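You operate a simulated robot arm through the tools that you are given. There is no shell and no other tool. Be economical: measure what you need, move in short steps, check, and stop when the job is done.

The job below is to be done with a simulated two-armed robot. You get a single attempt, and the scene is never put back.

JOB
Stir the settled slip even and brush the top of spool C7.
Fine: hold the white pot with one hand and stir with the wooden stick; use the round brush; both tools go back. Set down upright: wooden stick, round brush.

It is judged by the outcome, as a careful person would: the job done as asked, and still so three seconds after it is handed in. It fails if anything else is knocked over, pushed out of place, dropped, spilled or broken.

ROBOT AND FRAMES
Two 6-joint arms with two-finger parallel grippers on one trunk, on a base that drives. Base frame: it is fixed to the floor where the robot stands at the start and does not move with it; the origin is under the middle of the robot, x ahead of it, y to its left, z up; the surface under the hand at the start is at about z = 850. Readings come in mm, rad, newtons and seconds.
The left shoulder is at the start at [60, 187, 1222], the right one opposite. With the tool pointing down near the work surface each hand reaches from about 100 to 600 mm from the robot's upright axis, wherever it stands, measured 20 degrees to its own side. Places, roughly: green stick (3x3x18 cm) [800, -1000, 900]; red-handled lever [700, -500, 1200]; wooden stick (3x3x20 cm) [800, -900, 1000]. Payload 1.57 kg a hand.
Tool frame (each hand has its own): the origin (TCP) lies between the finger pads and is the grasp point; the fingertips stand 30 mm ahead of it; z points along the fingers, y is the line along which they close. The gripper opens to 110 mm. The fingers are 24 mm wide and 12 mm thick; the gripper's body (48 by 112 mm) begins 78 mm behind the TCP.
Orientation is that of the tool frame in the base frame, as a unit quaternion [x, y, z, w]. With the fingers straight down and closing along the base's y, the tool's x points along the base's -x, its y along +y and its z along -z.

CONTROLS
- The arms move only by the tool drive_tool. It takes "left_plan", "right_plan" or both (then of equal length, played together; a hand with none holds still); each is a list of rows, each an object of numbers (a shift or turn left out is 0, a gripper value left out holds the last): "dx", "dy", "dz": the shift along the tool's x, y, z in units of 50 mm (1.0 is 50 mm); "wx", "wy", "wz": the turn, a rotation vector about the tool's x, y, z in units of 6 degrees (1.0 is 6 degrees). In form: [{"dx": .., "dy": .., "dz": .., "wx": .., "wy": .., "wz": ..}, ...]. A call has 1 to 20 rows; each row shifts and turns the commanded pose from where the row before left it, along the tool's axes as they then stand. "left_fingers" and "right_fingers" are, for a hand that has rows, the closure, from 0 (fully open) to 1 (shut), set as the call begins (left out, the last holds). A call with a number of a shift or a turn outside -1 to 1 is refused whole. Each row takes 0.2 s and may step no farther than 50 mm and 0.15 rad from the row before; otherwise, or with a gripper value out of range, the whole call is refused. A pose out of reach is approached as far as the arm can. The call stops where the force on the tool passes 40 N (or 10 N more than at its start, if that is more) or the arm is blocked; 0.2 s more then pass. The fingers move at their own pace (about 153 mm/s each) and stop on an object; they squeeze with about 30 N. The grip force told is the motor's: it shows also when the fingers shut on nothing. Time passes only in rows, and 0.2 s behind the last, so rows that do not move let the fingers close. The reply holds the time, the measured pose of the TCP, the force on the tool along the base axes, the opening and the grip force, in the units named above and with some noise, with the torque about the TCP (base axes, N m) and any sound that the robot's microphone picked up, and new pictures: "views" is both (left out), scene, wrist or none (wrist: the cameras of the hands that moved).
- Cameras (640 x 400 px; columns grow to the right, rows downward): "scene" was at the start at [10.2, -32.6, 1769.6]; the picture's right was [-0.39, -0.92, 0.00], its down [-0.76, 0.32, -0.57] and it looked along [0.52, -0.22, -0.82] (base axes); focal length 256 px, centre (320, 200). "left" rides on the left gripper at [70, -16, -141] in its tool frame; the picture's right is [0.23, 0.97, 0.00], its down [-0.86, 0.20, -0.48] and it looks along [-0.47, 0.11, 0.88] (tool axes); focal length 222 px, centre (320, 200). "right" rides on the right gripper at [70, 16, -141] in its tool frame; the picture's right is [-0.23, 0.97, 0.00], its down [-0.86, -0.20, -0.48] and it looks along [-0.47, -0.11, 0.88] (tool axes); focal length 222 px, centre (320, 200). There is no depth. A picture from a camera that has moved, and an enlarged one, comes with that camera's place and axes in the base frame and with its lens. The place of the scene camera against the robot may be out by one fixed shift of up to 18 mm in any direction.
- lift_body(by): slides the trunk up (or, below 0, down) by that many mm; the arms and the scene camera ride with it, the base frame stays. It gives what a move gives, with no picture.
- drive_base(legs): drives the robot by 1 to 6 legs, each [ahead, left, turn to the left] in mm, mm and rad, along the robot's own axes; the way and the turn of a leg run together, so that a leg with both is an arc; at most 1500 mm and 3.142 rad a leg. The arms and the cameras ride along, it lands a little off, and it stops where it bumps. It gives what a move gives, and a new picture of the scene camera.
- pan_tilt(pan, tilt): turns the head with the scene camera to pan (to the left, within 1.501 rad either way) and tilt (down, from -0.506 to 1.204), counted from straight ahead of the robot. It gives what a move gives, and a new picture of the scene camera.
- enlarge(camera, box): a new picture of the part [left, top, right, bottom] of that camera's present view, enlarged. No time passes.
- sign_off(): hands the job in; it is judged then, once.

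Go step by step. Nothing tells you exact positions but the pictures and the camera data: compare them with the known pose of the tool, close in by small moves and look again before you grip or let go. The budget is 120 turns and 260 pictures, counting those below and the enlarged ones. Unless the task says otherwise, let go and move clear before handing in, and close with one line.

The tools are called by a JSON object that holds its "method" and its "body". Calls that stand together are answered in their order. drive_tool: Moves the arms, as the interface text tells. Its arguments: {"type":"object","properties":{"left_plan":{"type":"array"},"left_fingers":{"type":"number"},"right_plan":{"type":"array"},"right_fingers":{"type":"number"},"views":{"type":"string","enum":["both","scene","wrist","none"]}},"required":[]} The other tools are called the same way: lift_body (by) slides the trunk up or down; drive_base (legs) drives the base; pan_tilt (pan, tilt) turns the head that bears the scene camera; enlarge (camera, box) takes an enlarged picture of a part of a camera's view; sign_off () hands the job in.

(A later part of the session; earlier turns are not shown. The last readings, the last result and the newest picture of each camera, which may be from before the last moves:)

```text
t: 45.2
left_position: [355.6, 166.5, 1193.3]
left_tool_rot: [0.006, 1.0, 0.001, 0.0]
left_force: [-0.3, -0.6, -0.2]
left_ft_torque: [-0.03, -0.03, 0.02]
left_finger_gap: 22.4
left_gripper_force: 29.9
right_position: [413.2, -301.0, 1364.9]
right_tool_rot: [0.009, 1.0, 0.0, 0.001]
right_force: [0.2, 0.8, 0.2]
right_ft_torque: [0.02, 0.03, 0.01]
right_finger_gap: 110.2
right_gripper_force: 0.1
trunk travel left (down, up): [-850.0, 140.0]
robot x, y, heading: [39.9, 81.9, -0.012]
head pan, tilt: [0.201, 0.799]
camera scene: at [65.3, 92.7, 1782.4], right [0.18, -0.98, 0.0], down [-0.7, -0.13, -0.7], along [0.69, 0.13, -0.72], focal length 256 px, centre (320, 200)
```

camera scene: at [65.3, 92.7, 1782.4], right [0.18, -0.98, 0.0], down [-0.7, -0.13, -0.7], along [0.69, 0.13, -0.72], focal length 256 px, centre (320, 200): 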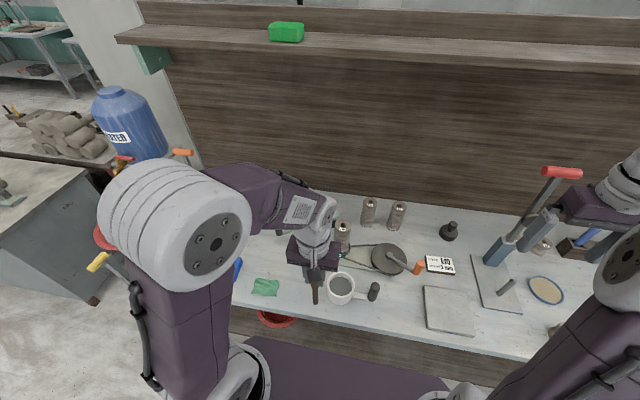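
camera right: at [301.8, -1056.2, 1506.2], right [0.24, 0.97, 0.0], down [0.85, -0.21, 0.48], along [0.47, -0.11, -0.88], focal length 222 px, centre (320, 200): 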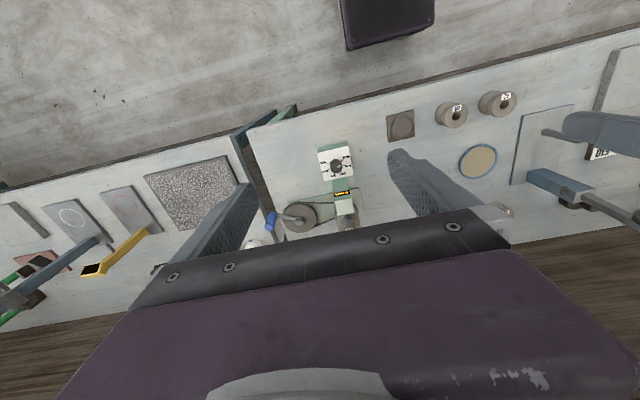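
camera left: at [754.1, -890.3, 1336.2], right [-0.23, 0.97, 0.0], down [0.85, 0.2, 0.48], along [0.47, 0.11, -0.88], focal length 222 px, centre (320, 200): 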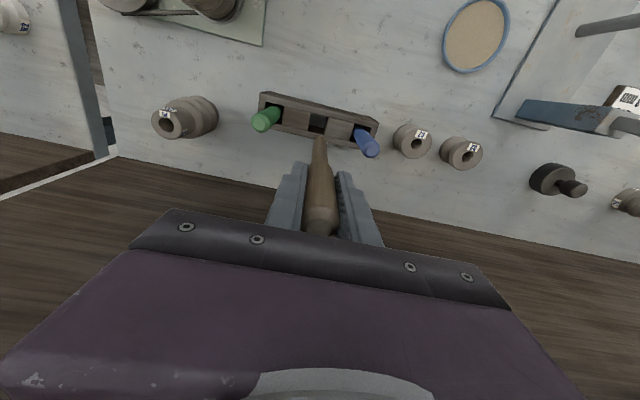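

I'm at the pot; I look straight at it, enlarged.

{"method": "pan_tilt", "body": {"pan": -0.15, "tilt": 1.0}}

{"method": "enlarge", "body": {"camera": "scene", "box": [220, 150, 380, 250]}}

{"method": "drive_tool", "body": {"right_plan": [{}], "left_plan": [{}], "views": "wrist"}}

```text
t: 46.0
left_position: [356.1, 167.1, 1193.1]
left_tool_rot: [0.008, 1.0, -0.001, -0.001]
left_force: [-0.3, 0.2, -0.7]
left_ft_torque: [0.0, 0.0, 0.01]
left_finger_gap: 22.3
left_gripper_force: 30.4
right_position: [412.7, -299.6, 1365.9]
right_tool_rot: [0.008, 1.0, -0.001, 0.0]
right_force: [0.7, 0.7, 0.5]
right_ft_torque: [-0.03, -0.01, 0.01]
right_finger_gap: 110.2
right_gripper_force: 0.1
trunk travel left (down, up): [-850.0, 140.0]
robot x, y, heading: [43.6, 83.9, -0.013]
head pan, tilt: [-0.15, 1.0]
camera scene: at [54.7, 68.2, 1767.2], right [-0.16, -0.99, 0.0], down [-0.83, 0.14, -0.54], along [0.53, -0.09, -0.84], focal length 256 px, centre (320, 200)
```

scene: 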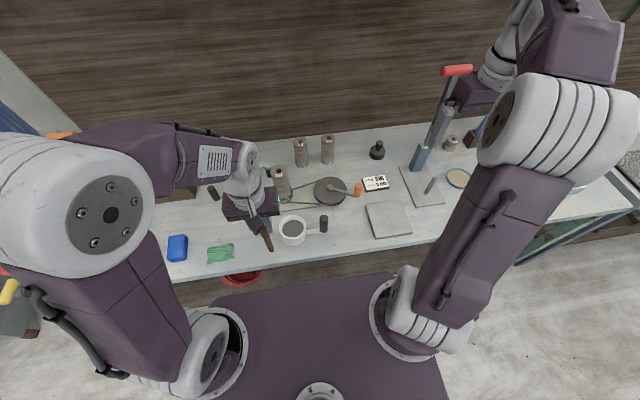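

```text
4.00 times, centred on (300, 200) of scene
camera zoom: at [54.7, 68.2, 1767.2], right [-0.16, -0.99, 0.0], down [-0.83, 0.14, -0.54], along [0.53, -0.09, -0.84], focal length 1024 px, centre (400, 200)
```

zoom: 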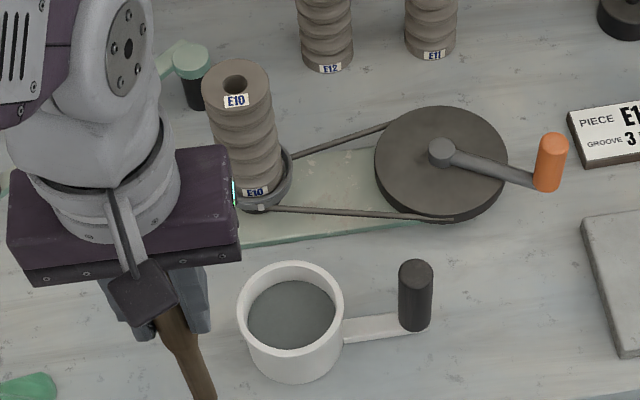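

```text
t: 46.4
left_position: [354.4, 167.0, 1191.6]
left_tool_rot: [0.007, 1.0, 0.0, 0.001]
left_force: [-0.6, 0.0, -0.7]
left_ft_torque: [0.04, 0.0, -0.02]
left_finger_gap: 22.3
left_gripper_force: 29.8
right_position: [413.9, -299.2, 1365.6]
right_tool_rot: [0.009, 1.0, 0.0, 0.0]
right_force: [0.8, 0.4, -0.1]
right_ft_torque: [0.01, -0.04, 0.0]
right_finger_gap: 110.3
right_gripper_force: 0.0
trunk travel left (down, up): [-850.0, 140.0]
robot x, y, heading: [43.7, 84.5, -0.014]
head pan, tilt: [-0.15, 1.0]
camera right: at [344.9, -283.0, 1506.2], right [0.24, 0.97, 0.0], down [0.85, -0.21, 0.48], along [0.46, -0.12, -0.88], focal length 222 px, centre (320, 200)
camera left: at [286.1, 151.7, 1333.4], right [-0.21, 0.98, 0.0], down [0.86, 0.19, 0.48], along [0.47, 0.1, -0.88], focal length 222 px, centre (320, 200)
```

right: 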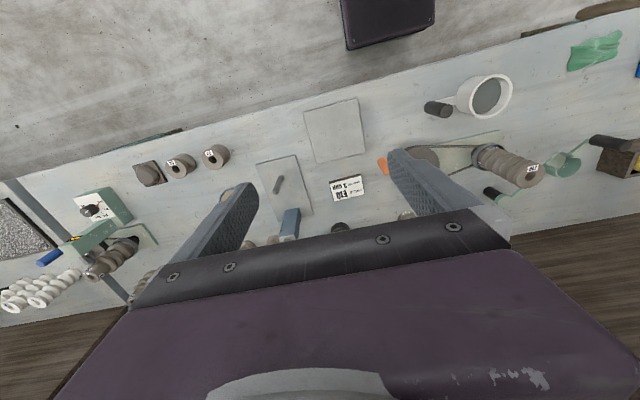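
left: 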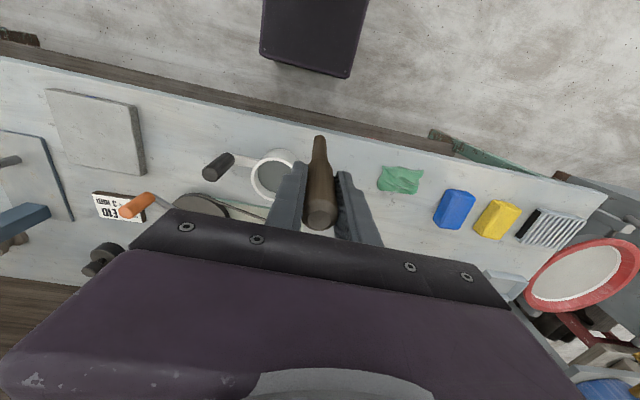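

Pot centre is about (470, 95), rim z≈920, its black upright grip at (484, -22), top ≈935. I turn the right hand so it comes in from the right, closing along x, to hold the grip.

{"method": "drive_tool", "body": {"right_plan": [{"wz": 1}, {"wz": 1}, {"wz": 1}, {"wz": 1}, {"wz": 1}, {"wz": 1}, {"wz": 1}, {"wz": 1}, {"wz": 1}, {"wz": 1}, {"wz": 1}, {"wz": 1}, {"wz": 1}, {"wz": 1}, {"wz": 1}], "views": "none"}}

{"method": "drive_tool", "body": {"right_plan": [{"wy": 1}, {"wy": 1}, {"wy": 1}, {"wy": 1}, {"wy": 1}, {"wy": 1}], "views": "both"}}

```text
t: 49.6
left_position: [356.1, 166.3, 1191.7]
left_tool_rot: [0.008, 1.0, 0.0, 0.0]
left_force: [0.1, 0.0, -0.1]
left_ft_torque: [0.02, 0.03, 0.03]
left_finger_gap: 22.4
left_gripper_force: 30.5
right_position: [413.2, -300.3, 1366.1]
right_tool_rot: [0.713, 0.701, 0.0, 0.0]
right_force: [-0.3, -0.1, 0.4]
right_ft_torque: [-0.02, -0.01, 0.05]
right_finger_gap: 110.3
right_gripper_force: 0.1
trunk travel left (down, up): [-850.0, 140.0]
robot x, y, heading: [47.0, 80.0, -0.015]
head pan, tilt: [-0.15, 1.0]
```

```text
t: 51.0
left_position: [355.7, 166.0, 1192.9]
left_tool_rot: [0.007, 1.0, 0.001, 0.0]
left_force: [0.8, 0.3, -0.7]
left_ft_torque: [0.05, 0.01, 0.01]
left_finger_gap: 22.0
left_gripper_force: 29.9
right_position: [412.7, -298.3, 1362.3]
right_tool_rot: [0.678, 0.668, 0.22, -0.215]
right_force: [0.4, -0.6, -0.8]
right_ft_torque: [0.0, -0.01, 0.03]
right_finger_gap: 109.6
right_gripper_force: 0.1
right hand out of reach, approached as far as the arm can: row 6
trunk travel left (down, up): [-850.0, 140.0]
robot x, y, heading: [43.5, 82.1, -0.014]
head pan, tilt: [-0.15, 1.0]
camera scene: at [54.8, 66.7, 1767.2], right [-0.16, -0.99, 0.0], down [-0.83, 0.14, -0.54], along [0.53, -0.09, -0.84], focal length 256 px, centre (320, 200)
camera right: at [428.8, -325.0, 1517.4], right [0.97, -0.2, -0.13], down [-0.21, -0.97, -0.12], along [-0.1, 0.14, -0.98], focal length 222 px, centre (320, 200)
```

scene: 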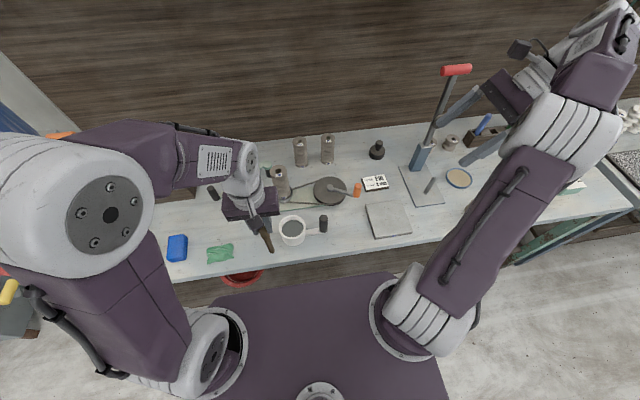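
right: 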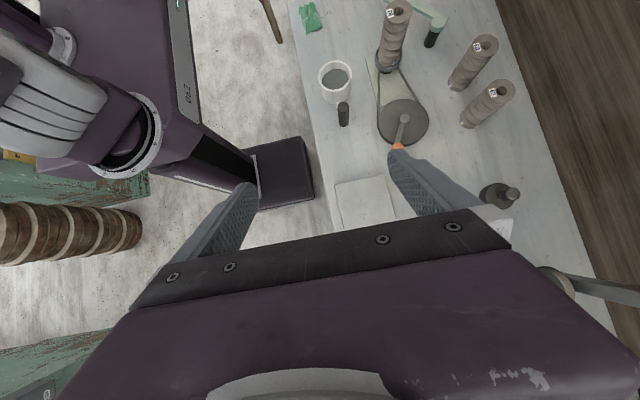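

Orientation works. I bring the right hand toward the grip along its approach line and look again.

{"method": "drive_tool", "body": {"right_plan": [{"dx": -0.1, "dy": 0.17, "dz": 0.9}, {"dx": -0.1, "dy": 0.17, "dz": 0.9}, {"dx": -0.1, "dy": 0.17, "dz": 0.9}, {"dx": -0.1, "dy": 0.17, "dz": 0.9}, {"dx": -0.1, "dy": 0.17, "dz": 0.9}, {"dx": -0.1, "dy": 0.17, "dz": 0.9}, {"dx": -0.1, "dy": 0.17, "dz": 0.9}, {}], "right_fingers": 0.3, "views": "both"}}

{"method": "enlarge", "body": {"camera": "scene", "box": [220, 150, 420, 275]}}

```text
t: 52.8
left_position: [354.7, 167.4, 1191.8]
left_tool_rot: [0.008, 1.0, -0.001, 0.0]
left_force: [0.2, 0.0, -0.8]
left_ft_torque: [0.03, 0.0, 0.02]
left_finger_gap: 22.1
left_gripper_force: 30.5
right_position: [470.5, -142.1, 1086.8]
right_tool_rot: [0.677, 0.669, 0.219, -0.216]
right_force: [0.5, -0.6, -0.4]
right_ft_torque: [-0.02, -0.03, 0.01]
right_finger_gap: 77.0
right_gripper_force: 0.0
trunk travel left (down, up): [-850.0, 140.0]
robot x, y, heading: [43.0, 82.1, -0.015]
head pan, tilt: [-0.15, 1.0]
camera scene: at [54.2, 67.4, 1767.2], right [-0.16, -0.99, 0.0], down [-0.83, 0.14, -0.54], along [0.53, -0.09, -0.84], focal length 256 px, centre (320, 200)
camera right: at [488.1, -169.9, 1241.9], right [0.97, -0.2, -0.13], down [-0.21, -0.97, -0.11], along [-0.11, 0.14, -0.98], focal length 222 px, centre (320, 200)
```

scene: 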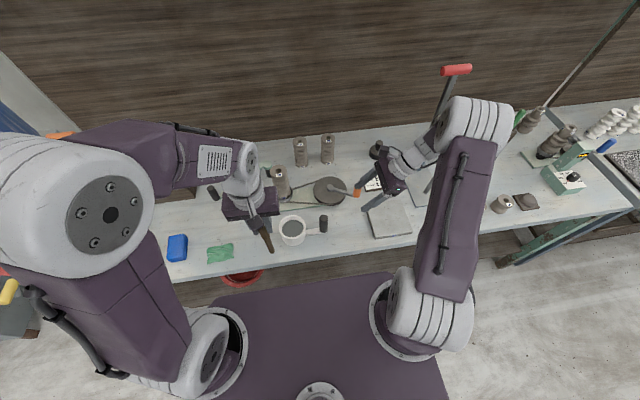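
right: 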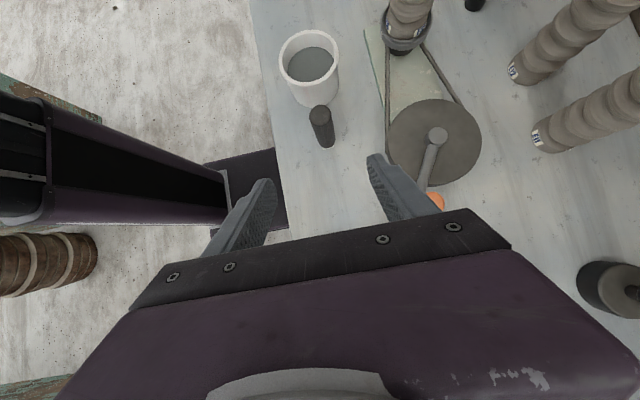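

```text
3.20 times, centred on (320, 212) of scene
camera zoom: at [54.2, 67.4, 1767.2], right [-0.16, -0.99, 0.0], down [-0.83, 0.14, -0.54], along [0.53, -0.09, -0.84], focal length 820 px, centre (320, 160)
```

zoom: 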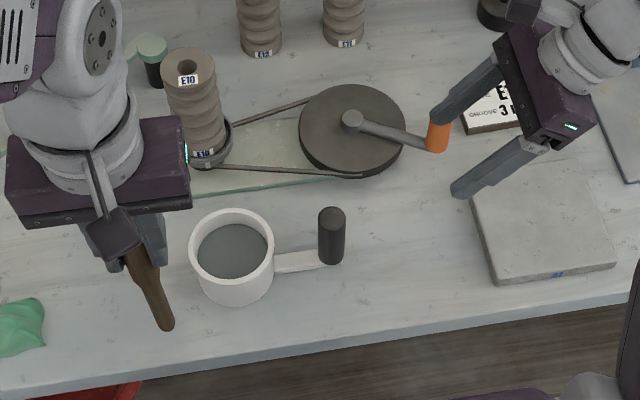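

The grip is about (476, -10), reaching z≈955. I approach most of the way and check.

{"method": "drive_tool", "body": {"right_plan": [{"dx": 0.1, "dy": 0.13, "dz": 0.7}, {"dz": 0.7}, {"dz": 0.7}, {"dz": 0.6}, {}], "views": "both"}}

{"method": "enlarge", "body": {"camera": "scene", "box": [220, 150, 420, 275]}}

```text
t: 54.0
left_position: [355.9, 166.9, 1191.5]
left_tool_rot: [0.008, 1.0, 0.0, 0.0]
left_force: [-0.1, 0.3, -0.8]
left_ft_torque: [-0.01, 0.01, -0.02]
left_finger_gap: 22.3
left_gripper_force: 30.5
right_position: [475.5, -58.1, 976.9]
right_tool_rot: [0.677, 0.668, 0.22, -0.217]
right_force: [1.0, -0.6, 0.2]
right_ft_torque: [0.0, -0.02, -0.02]
right_finger_gap: 77.1
right_gripper_force: 0.1
trunk travel left (down, up): [-850.0, 140.0]
robot x, y, heading: [43.7, 80.6, -0.018]
head pan, tilt: [-0.15, 1.0]
camera scene: at [54.5, 67.5, 1767.2], right [-0.16, -0.99, 0.0], down [-0.83, 0.14, -0.54], along [0.53, -0.09, -0.84], focal length 256 px, centre (320, 200)
camera right: at [493.6, -85.1, 1132.3], right [0.97, -0.2, -0.13], down [-0.21, -0.97, -0.11], along [-0.11, 0.14, -0.98], focal length 222 px, centre (320, 200)
```

scene: 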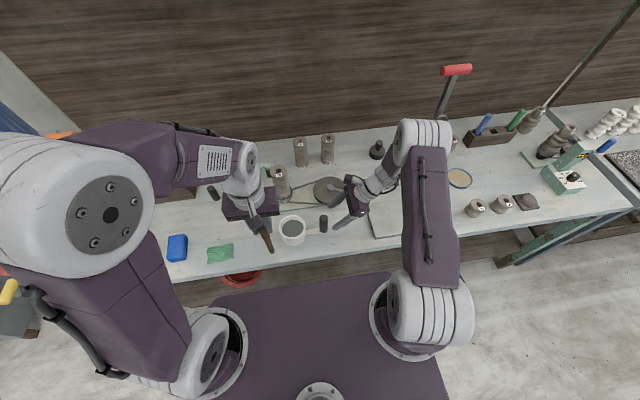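
right: 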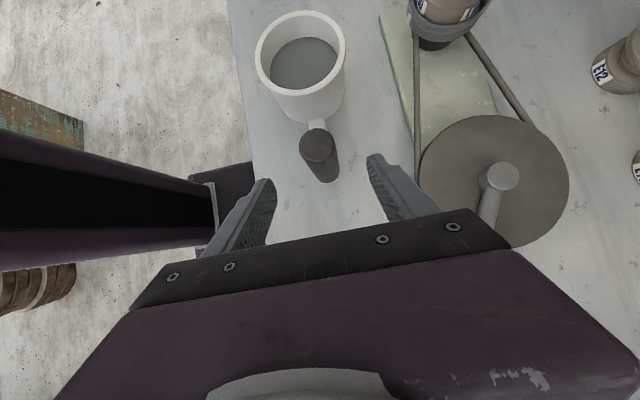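

```text
3.20 times, centred on (320, 212) of scene
camera zoom: at [54.5, 67.5, 1767.2], right [-0.16, -0.99, 0.0], down [-0.83, 0.14, -0.54], along [0.53, -0.09, -0.84], focal length 820 px, centre (320, 160)
```

zoom: 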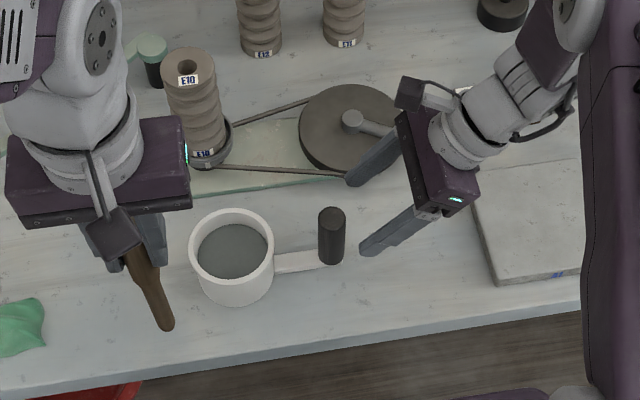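

Lined up; I go the remaining 80 mm and then close on the grip.

{"method": "drive_tool", "body": {"right_plan": [{"dx": 0.04, "dy": 0.1, "dz": 0.55}, {"dz": 0.55}, {"dz": 0.5}, {}], "views": "both"}}

{"method": "enlarge", "body": {"camera": "scene", "box": [240, 170, 400, 270]}}

```text
t: 55.0
left_position: [356.3, 167.2, 1192.0]
left_tool_rot: [0.008, 1.0, 0.0, 0.0]
left_force: [-0.6, 0.6, -0.2]
left_ft_torque: [0.0, 0.01, -0.01]
left_finger_gap: 22.1
left_gripper_force: 29.8
right_position: [484.1, -9.9, 912.7]
right_tool_rot: [0.678, 0.667, 0.22, -0.216]
right_force: [-0.5, 0.4, -0.7]
right_ft_torque: [0.01, 0.0, -0.02]
right_finger_gap: 76.9
right_gripper_force: 0.1
trunk travel left (down, up): [-850.0, 140.0]
robot x, y, heading: [41.3, 84.1, -0.012]
head pan, tilt: [-0.15, 1.0]
camera scene: at [54.9, 67.8, 1767.2], right [-0.16, -0.99, 0.0], down [-0.83, 0.14, -0.54], along [0.53, -0.09, -0.84], focal length 256 px, centre (320, 200)
camera right: at [500.1, -37.2, 1067.9], right [0.97, -0.2, -0.13], down [-0.21, -0.97, -0.11], along [-0.11, 0.14, -0.98], focal length 222 px, centre (320, 200)
```

scene: 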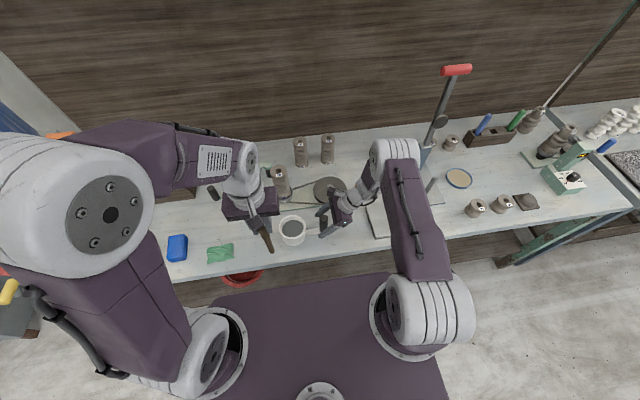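
right: 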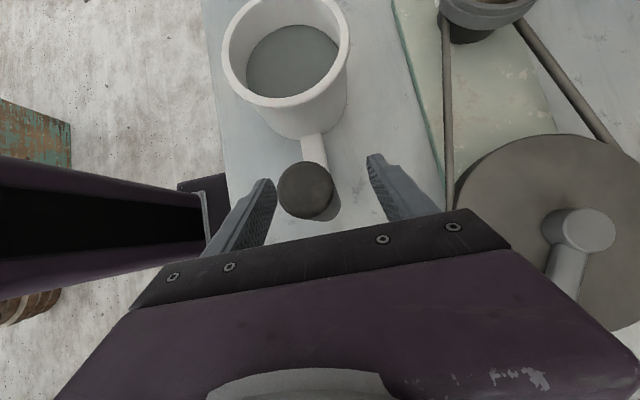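

```text
4.00 times, centred on (320, 220) of scene
camera zoom: at [54.9, 67.8, 1767.2], right [-0.16, -0.99, 0.0], down [-0.83, 0.14, -0.54], along [0.53, -0.09, -0.84], focal length 1024 px, centre (320, 120)
```

zoom: 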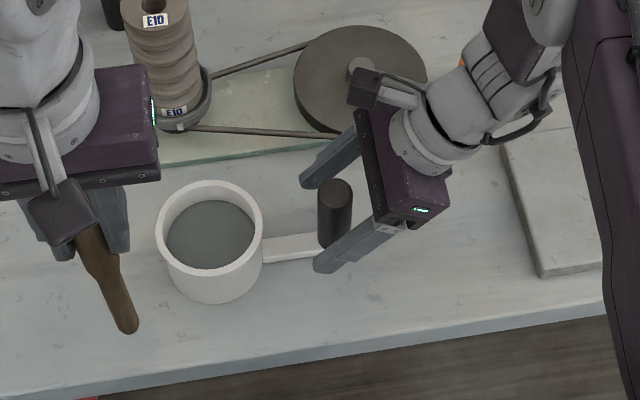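

The grip sits ~8 mm off the finger centre; I shift and close.

{"method": "drive_tool", "body": {"right_plan": [{"dy": -0.17}, {}], "right_fingers": 0.55, "views": "wrist"}}

```text
t: 55.6
left_position: [355.6, 167.6, 1192.0]
left_tool_rot: [0.008, 1.0, 0.0, -0.001]
left_force: [0.4, 0.2, -0.3]
left_ft_torque: [-0.01, 0.02, 0.03]
left_finger_gap: 22.2
left_gripper_force: 30.3
right_position: [476.0, -8.9, 913.1]
right_tool_rot: [0.677, 0.668, 0.22, -0.216]
right_force: [0.8, 0.7, -0.2]
right_ft_torque: [-0.01, -0.03, -0.03]
right_finger_gap: 49.6
right_gripper_force: 0.1
trunk travel left (down, up): [-850.0, 140.0]
robot x, y, heading: [43.4, 82.1, -0.016]
head pan, tilt: [-0.15, 1.0]
camera right: at [492.8, -36.9, 1068.8], right [0.97, -0.2, -0.13], down [-0.21, -0.97, -0.11], along [-0.11, 0.14, -0.98], focal length 222 px, centre (320, 200)
```

right: 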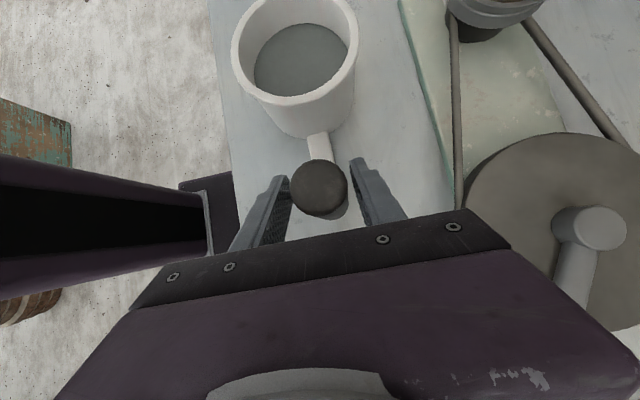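

Centred. I close the right hand on the grip.

{"method": "drive_tool", "body": {"right_plan": [{}, {}, {}], "right_fingers": 1.0, "views": "wrist"}}

```text
t: 56.4
left_position: [353.9, 166.4, 1192.1]
left_tool_rot: [0.007, 1.0, 0.0, 0.0]
left_force: [-0.1, -0.1, -0.2]
left_ft_torque: [0.01, 0.0, 0.02]
left_finger_gap: 22.5
left_gripper_force: 29.5
right_position: [474.9, -8.9, 913.0]
right_tool_rot: [0.678, 0.668, 0.22, -0.216]
right_force: [1.0, -0.5, 0.1]
right_ft_torque: [0.0, -0.13, -0.04]
right_finger_gap: 31.3
right_gripper_force: 29.9
trunk travel left (down, up): [-850.0, 140.0]
robot x, y, heading: [41.0, 83.1, -0.013]
head pan, tilt: [-0.15, 1.0]
camera right: at [492.8, -36.9, 1068.7], right [0.97, -0.2, -0.13], down [-0.21, -0.97, -0.11], along [-0.11, 0.14, -0.98], focal length 222 px, centre (320, 200)
```

right: 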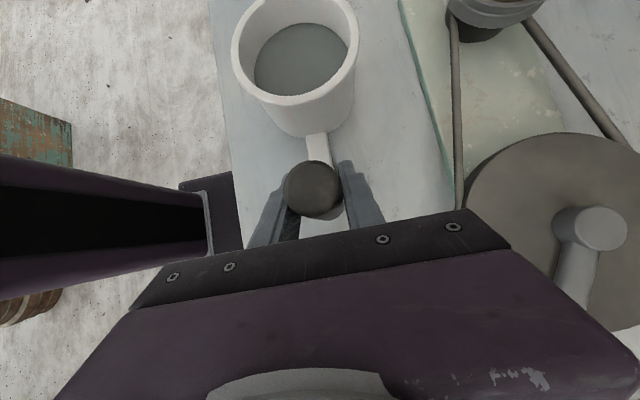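

The pot grip is held. Now the left hand with the stick goes over the pot centre (477, 98), tip above the rim.

{"method": "drive_tool", "body": {"left_plan": [{"dx": -0.61, "dy": -0.34}, {"dx": -0.61, "dy": -0.34}, {"dx": -0.61, "dy": -0.34}, {"dx": -0.61, "dy": -0.34}, {"dz": 0.8}, {"dz": 0.8}, {}], "views": "both"}}

{"method": "enlarge", "body": {"camera": "scene", "box": [240, 170, 400, 270]}}

{"method": "enlarge", "body": {"camera": "right", "box": [200, 0, 440, 150]}}

```text
t: 58.0
left_position: [477.3, 99.1, 1113.0]
left_tool_rot: [0.007, 1.0, 0.0, 0.0]
left_force: [0.7, 1.2, -0.5]
left_ft_torque: [0.03, -0.01, 0.01]
left_finger_gap: 22.1
left_gripper_force: 29.7
right_position: [475.6, -10.2, 914.8]
right_tool_rot: [0.677, 0.668, 0.22, -0.216]
right_force: [0.4, 0.3, 0.3]
right_ft_torque: [-0.22, 0.04, -0.01]
right_finger_gap: 31.0
right_gripper_force: 29.6
trunk travel left (down, up): [-850.0, 140.0]
robot x, y, heading: [40.1, 81.6, -0.011]
head pan, tilt: [-0.15, 1.0]
camera scene: at [54.8, 67.7, 1767.2], right [-0.16, -0.99, 0.0], down [-0.83, 0.14, -0.54], along [0.53, -0.09, -0.84], focal length 256 px, centre (320, 200)
camera left: at [408.1, 84.9, 1253.4], right [-0.21, 0.98, 0.0], down [0.86, 0.19, 0.48], along [0.47, 0.1, -0.88], focal length 222 px, centre (320, 200)
```

scene: 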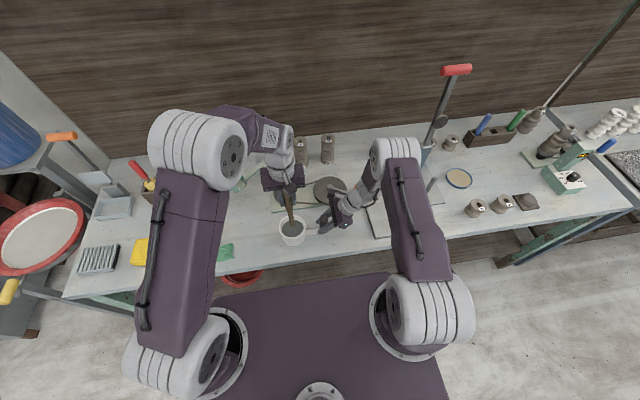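
left: 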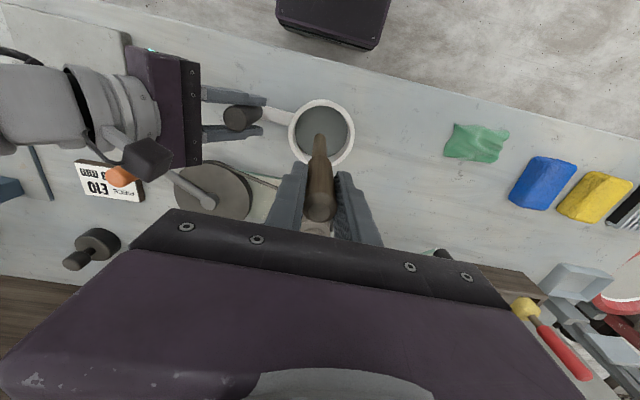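

```text
4.00 times, centred on (320, 220) of scene
camera zoom: at [54.8, 67.7, 1767.2], right [-0.16, -0.99, 0.0], down [-0.83, 0.14, -0.54], along [0.53, -0.09, -0.84], focal length 1024 px, centre (320, 120)
```

zoom: 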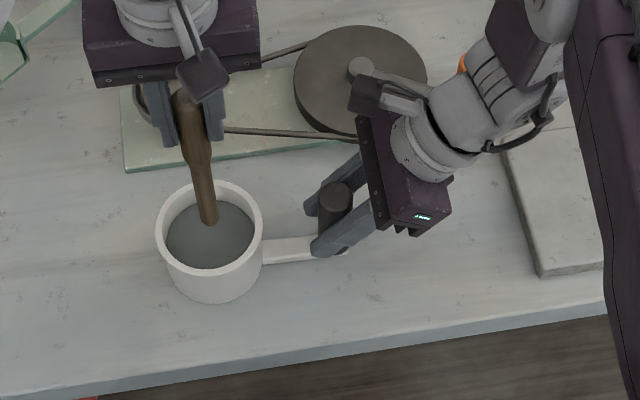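

```text
2.67 times, centred on (320, 75) of right
camera zoom: at [492.8, -36.9, 1068.7], right [0.97, -0.2, -0.13], down [-0.21, -0.97, -0.11], along [-0.11, 0.14, -0.98], focal length 592 px, centre (320, 533)
```

zoom: 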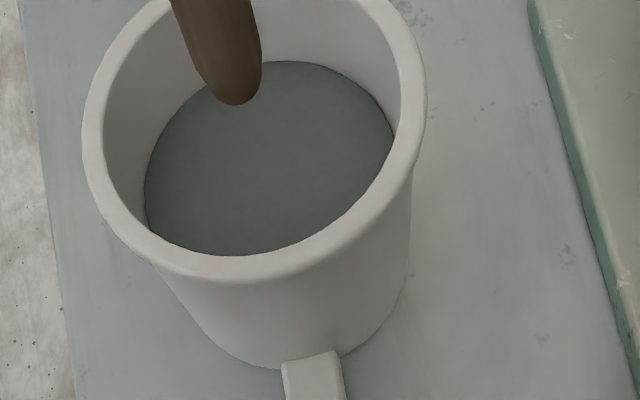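

The stick is over the pot (centre ≈ (473, 99)). I descend into the slip gently.

{"method": "drive_tool", "body": {"left_plan": [{"dx": 0.08, "dz": 0.4}, {"dz": 0.4}, {"dz": 0.4}, {"dz": 0.4}, {}], "views": "both"}}

{"method": "enlarge", "body": {"camera": "scene", "box": [240, 170, 400, 270]}}

{"method": "enlarge", "body": {"camera": "right", "box": [200, 0, 440, 150]}}

```text
t: 59.2
left_position: [474.3, 97.7, 1033.1]
left_tool_rot: [0.007, 1.0, 0.0, 0.001]
left_force: [-2.3, 1.2, 19.2]
left_ft_torque: [0.18, 0.27, 0.03]
left_finger_gap: 22.1
left_gripper_force: 29.7
right_position: [474.9, -9.6, 913.3]
right_tool_rot: [0.678, 0.668, 0.219, -0.216]
right_force: [1.7, -0.4, -4.3]
right_ft_torque: [-0.2, 0.36, -0.09]
right_finger_gap: 31.3
right_gripper_force: 30.1
trunk travel left (down, up): [-850.0, 140.0]
robot x, y, heading: [45.1, 83.0, -0.01]
head pan, tilt: [-0.15, 1.0]
camera scene: at [52.9, 67.6, 1767.4], right [-0.16, -0.99, 0.0], down [-0.83, 0.14, -0.54], along [0.53, -0.09, -0.84], focal length 256 px, centre (320, 200)
camera left: at [404.1, 83.1, 1174.2], right [-0.21, 0.98, 0.0], down [0.86, 0.19, 0.48], along [0.47, 0.1, -0.88], focal length 222 px, centre (320, 200)
```

scene: 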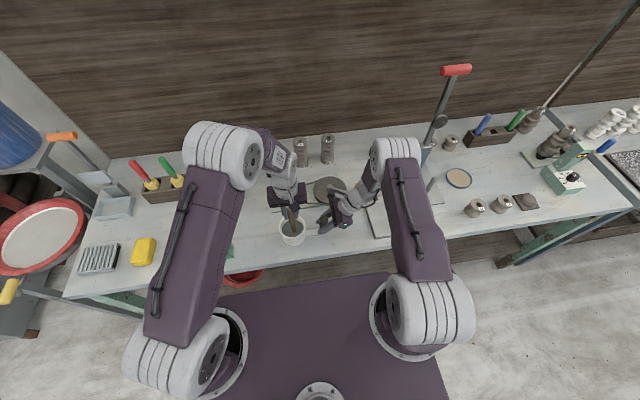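
left: 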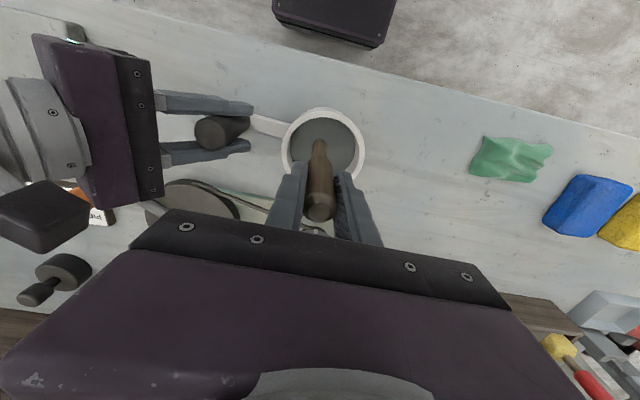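

```text
4.00 times, centred on (320, 220) of scene
camera zoom: at [52.9, 67.6, 1767.4], right [-0.16, -0.99, 0.0], down [-0.83, 0.14, -0.54], along [0.53, -0.09, -0.84], focal length 1024 px, centre (320, 120)
```

zoom: 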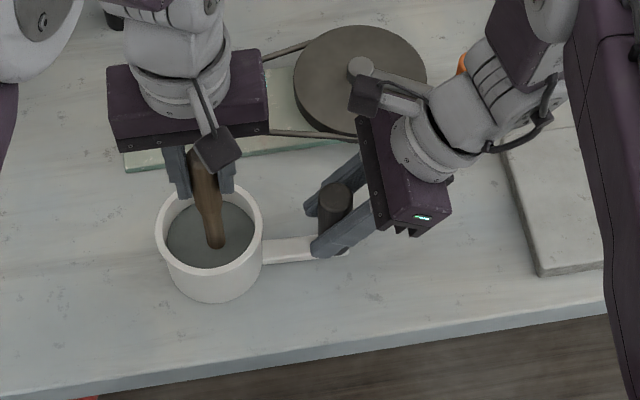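

```text
2.67 times, centred on (320, 75) of right
camera zoom: at [491.5, -36.9, 1069.1], right [0.97, -0.2, -0.13], down [-0.21, -0.97, -0.11], along [-0.11, 0.14, -0.98], focal length 592 px, centre (320, 533)
```

zoom: 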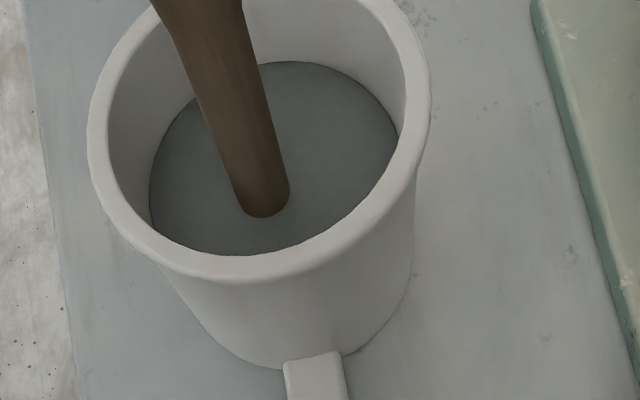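

Upward force of 19 N: the tip meets the bottom or the settled layer. I raise 4 mm and read again.

{"method": "drive_tool", "body": {"left_plan": [{"dz": -0.04}, {"dz": -0.04}], "views": "none"}}

```text
t: 59.8
left_position: [472.5, 98.6, 1036.3]
left_tool_rot: [0.007, 1.0, 0.0, 0.0]
left_force: [-1.0, 0.7, -0.1]
left_ft_torque: [-0.02, -0.02, 0.0]
left_finger_gap: 22.2
left_gripper_force: 30.5
right_position: [476.0, -9.3, 913.0]
right_tool_rot: [0.677, 0.667, 0.221, -0.217]
right_force: [-1.6, 0.6, 0.4]
right_ft_torque: [0.08, 0.16, 0.05]
right_finger_gap: 31.6
right_gripper_force: 30.0
trunk travel left (down, up): [-850.0, 140.0]
robot x, y, heading: [43.0, 84.8, -0.012]
head pan, tilt: [-0.15, 1.0]
```

It was the floor; now free. I stir two turns at 20 mm radius just above the floor.

{"method": "drive_tool", "body": {"left_plan": [{"dx": 0.4, "dz": -0.03}, {"dx": -0.0936, "dy": 0.257}, {"dx": -0.237, "dy": 0.137}, {"dx": -0.27, "dy": -0.048}, {"dx": -0.176, "dy": -0.21}, {"dy": -0.274}, {"dx": 0.176, "dy": -0.21}, {"dx": 0.27, "dy": -0.048}, {"dx": 0.237, "dy": 0.137}, {"dx": 0.0936, "dy": 0.257}, {"dx": -0.0936, "dy": 0.257}, {"dx": -0.237, "dy": 0.137}, {"dx": -0.27, "dy": -0.048}, {"dx": -0.176, "dy": -0.21}, {"dy": -0.274}, {"dx": 0.176, "dy": -0.21}, {"dx": 0.27, "dy": -0.048}, {"dx": 0.237, "dy": 0.137}, {"dx": 0.0936, "dy": 0.257}, {"dx": -0.4}], "views": "both"}}

{"method": "enlarge", "body": {"camera": "right", "box": [200, 0, 440, 150]}}

```text
t: 64.0
left_position: [473.6, 95.1, 1036.6]
left_tool_rot: [0.008, 1.0, 0.0, 0.0]
left_force: [0.6, 0.1, -0.3]
left_ft_torque: [0.03, 0.01, -0.01]
left_finger_gap: 22.1
left_gripper_force: 29.8
right_position: [476.6, -8.7, 913.8]
right_tool_rot: [0.677, 0.668, 0.22, -0.217]
right_force: [0.6, 1.8, 0.6]
right_ft_torque: [0.16, -0.04, -0.05]
right_finger_gap: 31.2
right_gripper_force: 30.0
trunk travel left (down, up): [-850.0, 140.0]
robot x, y, heading: [46.0, 83.2, -0.013]
head pan, tilt: [-0.15, 1.0]
camera scene: at [55.9, 67.3, 1767.3], right [-0.16, -0.99, 0.0], down [-0.83, 0.14, -0.54], along [0.53, -0.09, -0.84], focal length 256 px, centre (320, 200)
camera left: at [404.4, 80.7, 1178.2], right [-0.21, 0.98, 0.0], down [0.86, 0.19, 0.48], along [0.47, 0.1, -0.88], focal length 222 px, centre (320, 200)
```

scene: 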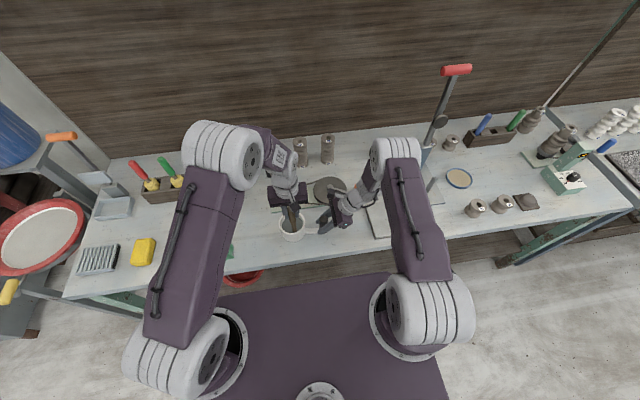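
left: 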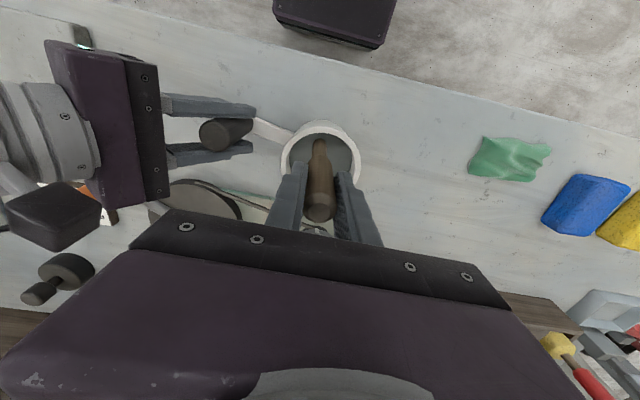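

```text
2.67 times, centred on (320, 75) of right
camera zoom: at [493.5, -37.2, 1068.8], right [0.97, -0.2, -0.13], down [-0.21, -0.97, -0.12], along [-0.11, 0.14, -0.98], focal length 592 px, centre (320, 533)
```

zoom: 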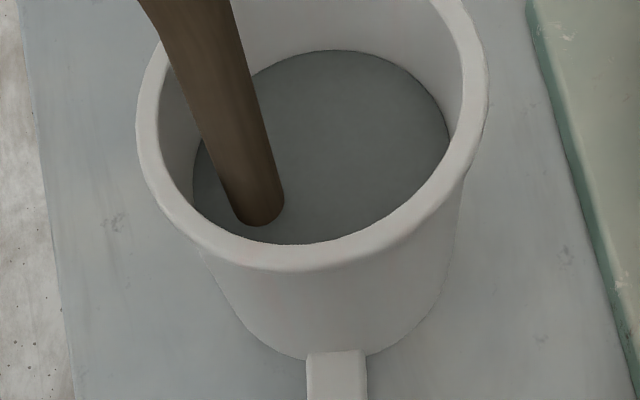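

The pot swung about 13 mm toward +x about its grip. I push it back softly with the stick from inside (toward -x), watching.

{"method": "drive_tool", "body": {"left_plan": [{"dx": 0.2, "dy": 0.08}, {"dx": 0.2}, {"dx": 0.1}, {}], "views": "wrist"}}

{"method": "enlarge", "body": {"camera": "right", "box": [200, 0, 440, 150]}}

```text
t: 65.0
left_position: [447.0, 101.4, 1036.3]
left_tool_rot: [0.008, 1.0, 0.001, -0.001]
left_force: [1.5, -0.2, 0.1]
left_ft_torque: [-0.01, -0.21, -0.03]
left_finger_gap: 22.4
left_gripper_force: 30.5
right_position: [475.1, -9.8, 913.5]
right_tool_rot: [0.678, 0.667, 0.22, -0.216]
right_force: [-1.4, 0.2, 0.1]
right_ft_torque: [-0.07, 0.13, 0.15]
right_finger_gap: 31.3
right_gripper_force: 30.1
trunk travel left (down, up): [-850.0, 140.0]
robot x, y, heading: [40.9, 81.8, -0.013]
head pan, tilt: [-0.15, 1.0]
camera left: at [378.1, 86.6, 1178.2], right [-0.21, 0.98, 0.0], down [0.86, 0.19, 0.48], along [0.47, 0.1, -0.88], focal length 222 px, centre (320, 200)
```

left: 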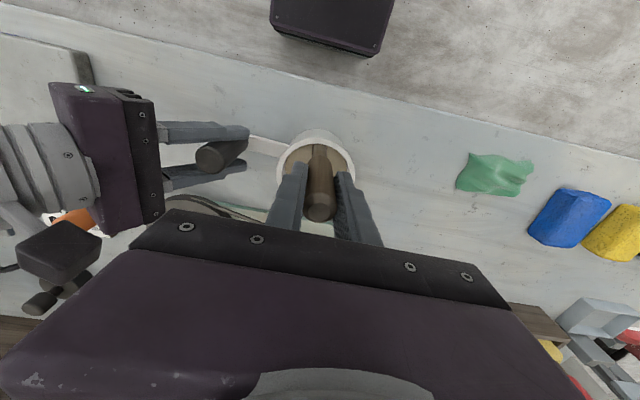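

```text
2.67 times, centred on (320, 75) of right
camera zoom: at [493.1, -37.0, 1068.6], right [0.97, -0.2, -0.13], down [-0.21, -0.97, -0.11], along [-0.11, 0.14, -0.98], focal length 592 px, centre (320, 533)
```

zoom: 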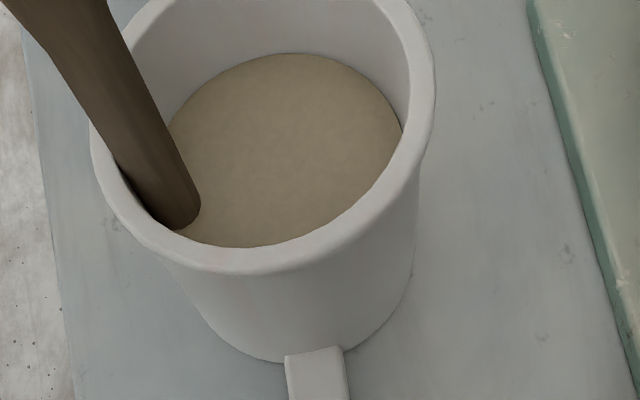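

The slip has turned an even tan and the pot is back in place. I centre the stick, lift it out and pause for drips.

{"method": "drive_tool", "body": {"left_plan": [{"dx": -0.27}, {"dx": -0.27}, {"dz": -0.6}, {"dz": -0.6}, {"dz": -0.6}, {"dz": -0.4}, {}, {}, {}], "views": "both"}}

{"method": "enlarge", "body": {"camera": "right", "box": [200, 0, 440, 150]}}

```text
t: 67.0
left_position: [474.4, 100.0, 1146.0]
left_tool_rot: [0.007, 1.0, 0.0, 0.0]
left_force: [-0.1, 0.7, 0.2]
left_ft_torque: [0.0, -0.01, -0.01]
left_finger_gap: 22.1
left_gripper_force: 30.0
right_position: [476.3, -10.5, 912.1]
right_tool_rot: [0.676, 0.669, 0.22, -0.218]
right_force: [-0.9, -0.4, 0.5]
right_ft_torque: [0.04, 0.03, 0.08]
right_finger_gap: 31.6
right_gripper_force: 30.0
trunk travel left (down, up): [-850.0, 140.0]
robot x, y, heading: [41.4, 82.2, -0.015]
head pan, tilt: [-0.15, 1.0]
camera scene: at [54.6, 67.7, 1767.2], right [-0.16, -0.99, 0.0], down [-0.83, 0.14, -0.54], along [0.53, -0.09, -0.84], focal length 256 px, centre (320, 200)
camera left: at [403.9, 84.8, 1286.4], right [-0.21, 0.98, 0.0], down [0.86, 0.19, 0.48], along [0.47, 0.1, -0.88], focal length 222 px, centre (320, 200)
```

scene: 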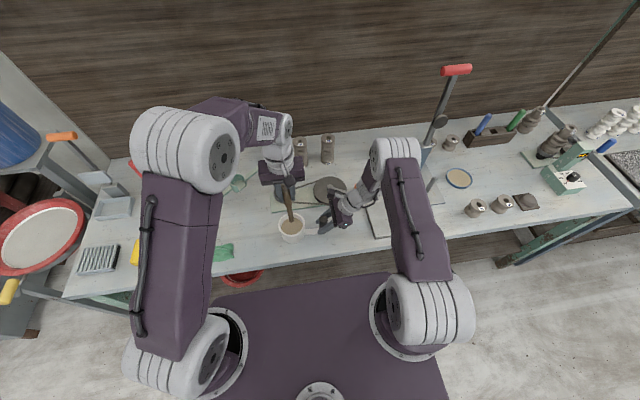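
left: 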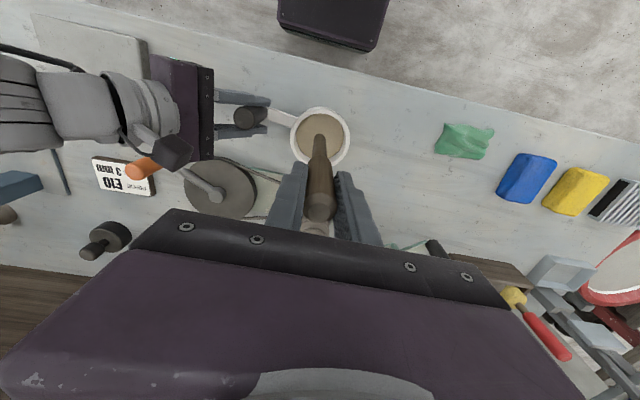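

```text
2.67 times, centred on (320, 75) of right
camera zoom: at [492.6, -36.9, 1068.8], right [0.97, -0.2, -0.13], down [-0.21, -0.97, -0.11], along [-0.11, 0.14, -0.98], focal length 592 px, centre (320, 533)
```

zoom: 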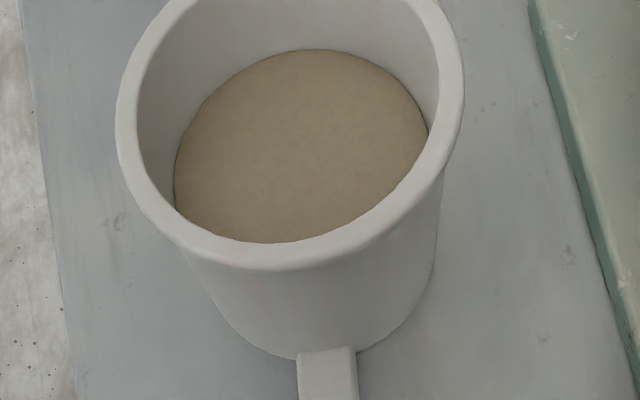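

The slip is evenly stirred. I release the grip and draw the right hand straight back, while the left hand raises the stick.

{"method": "drive_tool", "body": {"right_plan": [{}, {}], "right_fingers": 0.4, "views": "none"}}

{"method": "drive_tool", "body": {"right_plan": [{"dz": -0.5}, {"dz": -0.8}, {"dz": -0.9}, {"dz": -0.9}, {"dz": -0.9}, {"dz": -0.9}, {"dz": -0.9}, {"dz": -0.9}], "left_plan": [{}, {}, {"dz": -0.5}, {"dx": 0.6, "dz": -0.5}, {"dx": 0.6}, {"dx": 0.6}, {"dx": 0.4}, {}], "views": "scene"}}

```text
t: 67.6
left_position: [473.4, 100.3, 1144.8]
left_tool_rot: [0.008, 1.0, 0.001, 0.0]
left_force: [-1.0, 0.0, 0.7]
left_ft_torque: [0.02, 0.01, 0.02]
left_finger_gap: 22.1
left_gripper_force: 29.9
right_position: [474.6, -9.0, 913.2]
right_tool_rot: [0.678, 0.667, 0.221, -0.217]
right_force: [0.4, -0.4, 0.1]
right_ft_torque: [0.0, -0.04, -0.01]
right_finger_gap: 66.1
right_gripper_force: 0.0
trunk travel left (down, up): [-850.0, 140.0]
robot x, y, heading: [43.5, 81.2, -0.013]
head pan, tilt: [-0.15, 1.0]
```

```text
t: 69.4
left_position: [365.7, 102.7, 1196.0]
left_tool_rot: [0.007, 1.0, 0.0, 0.0]
left_force: [-0.5, 0.0, -0.1]
left_ft_torque: [-0.02, 0.0, 0.0]
left_finger_gap: 22.1
left_gripper_force: 30.4
right_position: [474.6, -209.3, 1187.2]
right_tool_rot: [0.678, 0.667, 0.22, -0.216]
right_force: [0.0, 0.9, 0.6]
right_ft_torque: [-0.01, -0.01, 0.02]
right_finger_gap: 66.0
right_gripper_force: 0.1
trunk travel left (down, up): [-850.0, 140.0]
robot x, y, heading: [44.1, 79.5, -0.012]
head pan, tilt: [-0.15, 1.0]
camera scene: at [54.7, 67.1, 1767.2], right [-0.16, -0.99, 0.0], down [-0.83, 0.14, -0.54], along [0.53, -0.09, -0.84], focal length 256 px, centre (320, 200)
```

scene: 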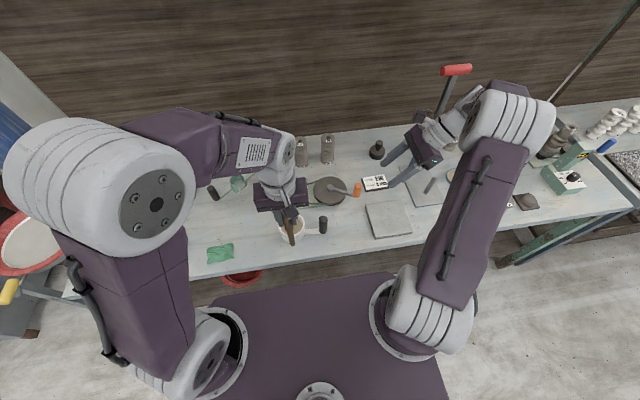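

I raise and retract the right hand, then drive back to the rack.

{"method": "drive_tool", "body": {"right_plan": [{"dx": 0.5, "dy": -0.4, "dz": -0.6}, {"dx": 0.5, "dy": -0.4, "dz": -0.6}, {"dx": 0.5, "dy": -0.4, "dz": -0.6}, {"dx": 0.5, "dy": -0.4, "dz": -0.6}], "views": "none"}}

{"method": "drive_base", "body": {"legs": [[0, -965, 0.012], [265, 0, 0]]}}

{"method": "pan_tilt", "body": {"pan": 0.1, "tilt": 0.9}}

```text
t: 70.4
left_position: [364.8, 102.9, 1196.4]
left_tool_rot: [0.007, 1.0, 0.0, 0.001]
left_force: [-0.3, 0.4, 0.2]
left_ft_torque: [-0.01, -0.04, 0.01]
left_finger_gap: 22.2
left_gripper_force: 30.3
right_position: [392.4, -193.6, 1344.8]
right_tool_rot: [0.678, 0.667, 0.22, -0.216]
right_force: [0.0, -0.3, 0.0]
right_ft_torque: [0.0, -0.05, -0.02]
right_finger_gap: 66.0
right_gripper_force: 0.1
trunk travel left (down, up): [-850.0, 140.0]
robot x, y, heading: [42.9, 82.6, -0.015]
head pan, tilt: [-0.15, 1.0]
```

```text
t: 76.8
left_position: [636.8, -811.3, 1196.8]
left_tool_rot: [-0.017, 1.0, 0.001, 0.001]
left_force: [-0.4, -0.3, 0.2]
left_ft_torque: [-0.04, -0.01, 0.0]
left_finger_gap: 22.3
left_gripper_force: 30.0
right_position: [680.1, -1108.9, 1345.0]
right_tool_rot: [0.661, 0.684, 0.215, -0.223]
right_force: [0.1, 0.1, -0.5]
right_ft_torque: [-0.02, 0.02, 0.05]
right_finger_gap: 65.9
right_gripper_force: 0.0
trunk travel left (down, up): [-850.0, 140.0]
robot x, y, heading: [317.8, -845.7, 0.033]
head pan, tilt: [-0.15, 1.0]
camera scene: at [326.7, -861.7, 1767.2], right [-0.12, -0.99, 0.0], down [-0.83, 0.1, -0.54], along [0.54, -0.06, -0.84], focal length 256 px, centre (320, 200)
```

scene: 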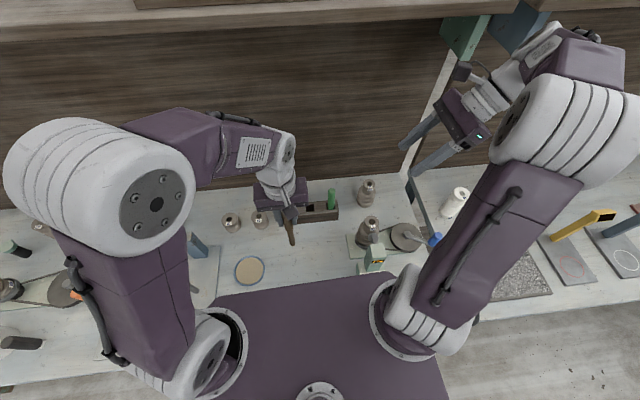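

```text
t: 77.6
left_position: [639.8, -810.8, 1195.4]
left_tool_rot: [-0.016, 1.0, -0.001, 0.0]
left_force: [0.6, 0.2, -0.7]
left_ft_torque: [0.01, 0.01, 0.0]
left_finger_gap: 22.1
left_gripper_force: 29.8
right_position: [681.6, -1108.3, 1342.1]
right_tool_rot: [0.661, 0.684, 0.215, -0.222]
right_force: [0.8, -0.3, -1.0]
right_ft_torque: [0.02, 0.02, 0.0]
right_finger_gap: 66.1
right_gripper_force: 0.1
trunk travel left (down, up): [-850.0, 140.0]
robot x, y, heading: [319.0, -845.5, 0.032]
head pan, tilt: [0.099, 0.901]
camera scene: at [336.4, -843.4, 1774.4], right [0.13, -0.99, 0.0], down [-0.78, -0.1, -0.62], along [0.61, 0.08, -0.78], focal length 256 px, centre (320, 200)
```

scene: 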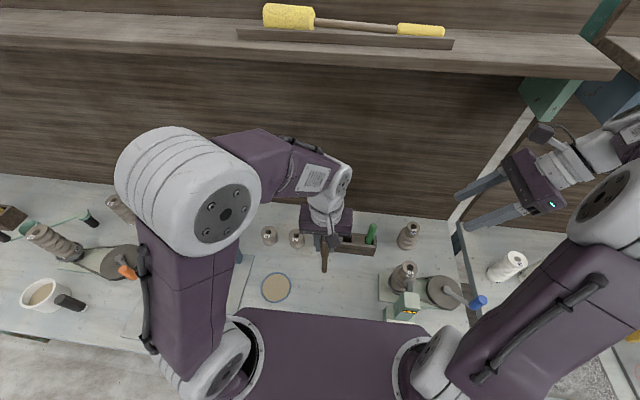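

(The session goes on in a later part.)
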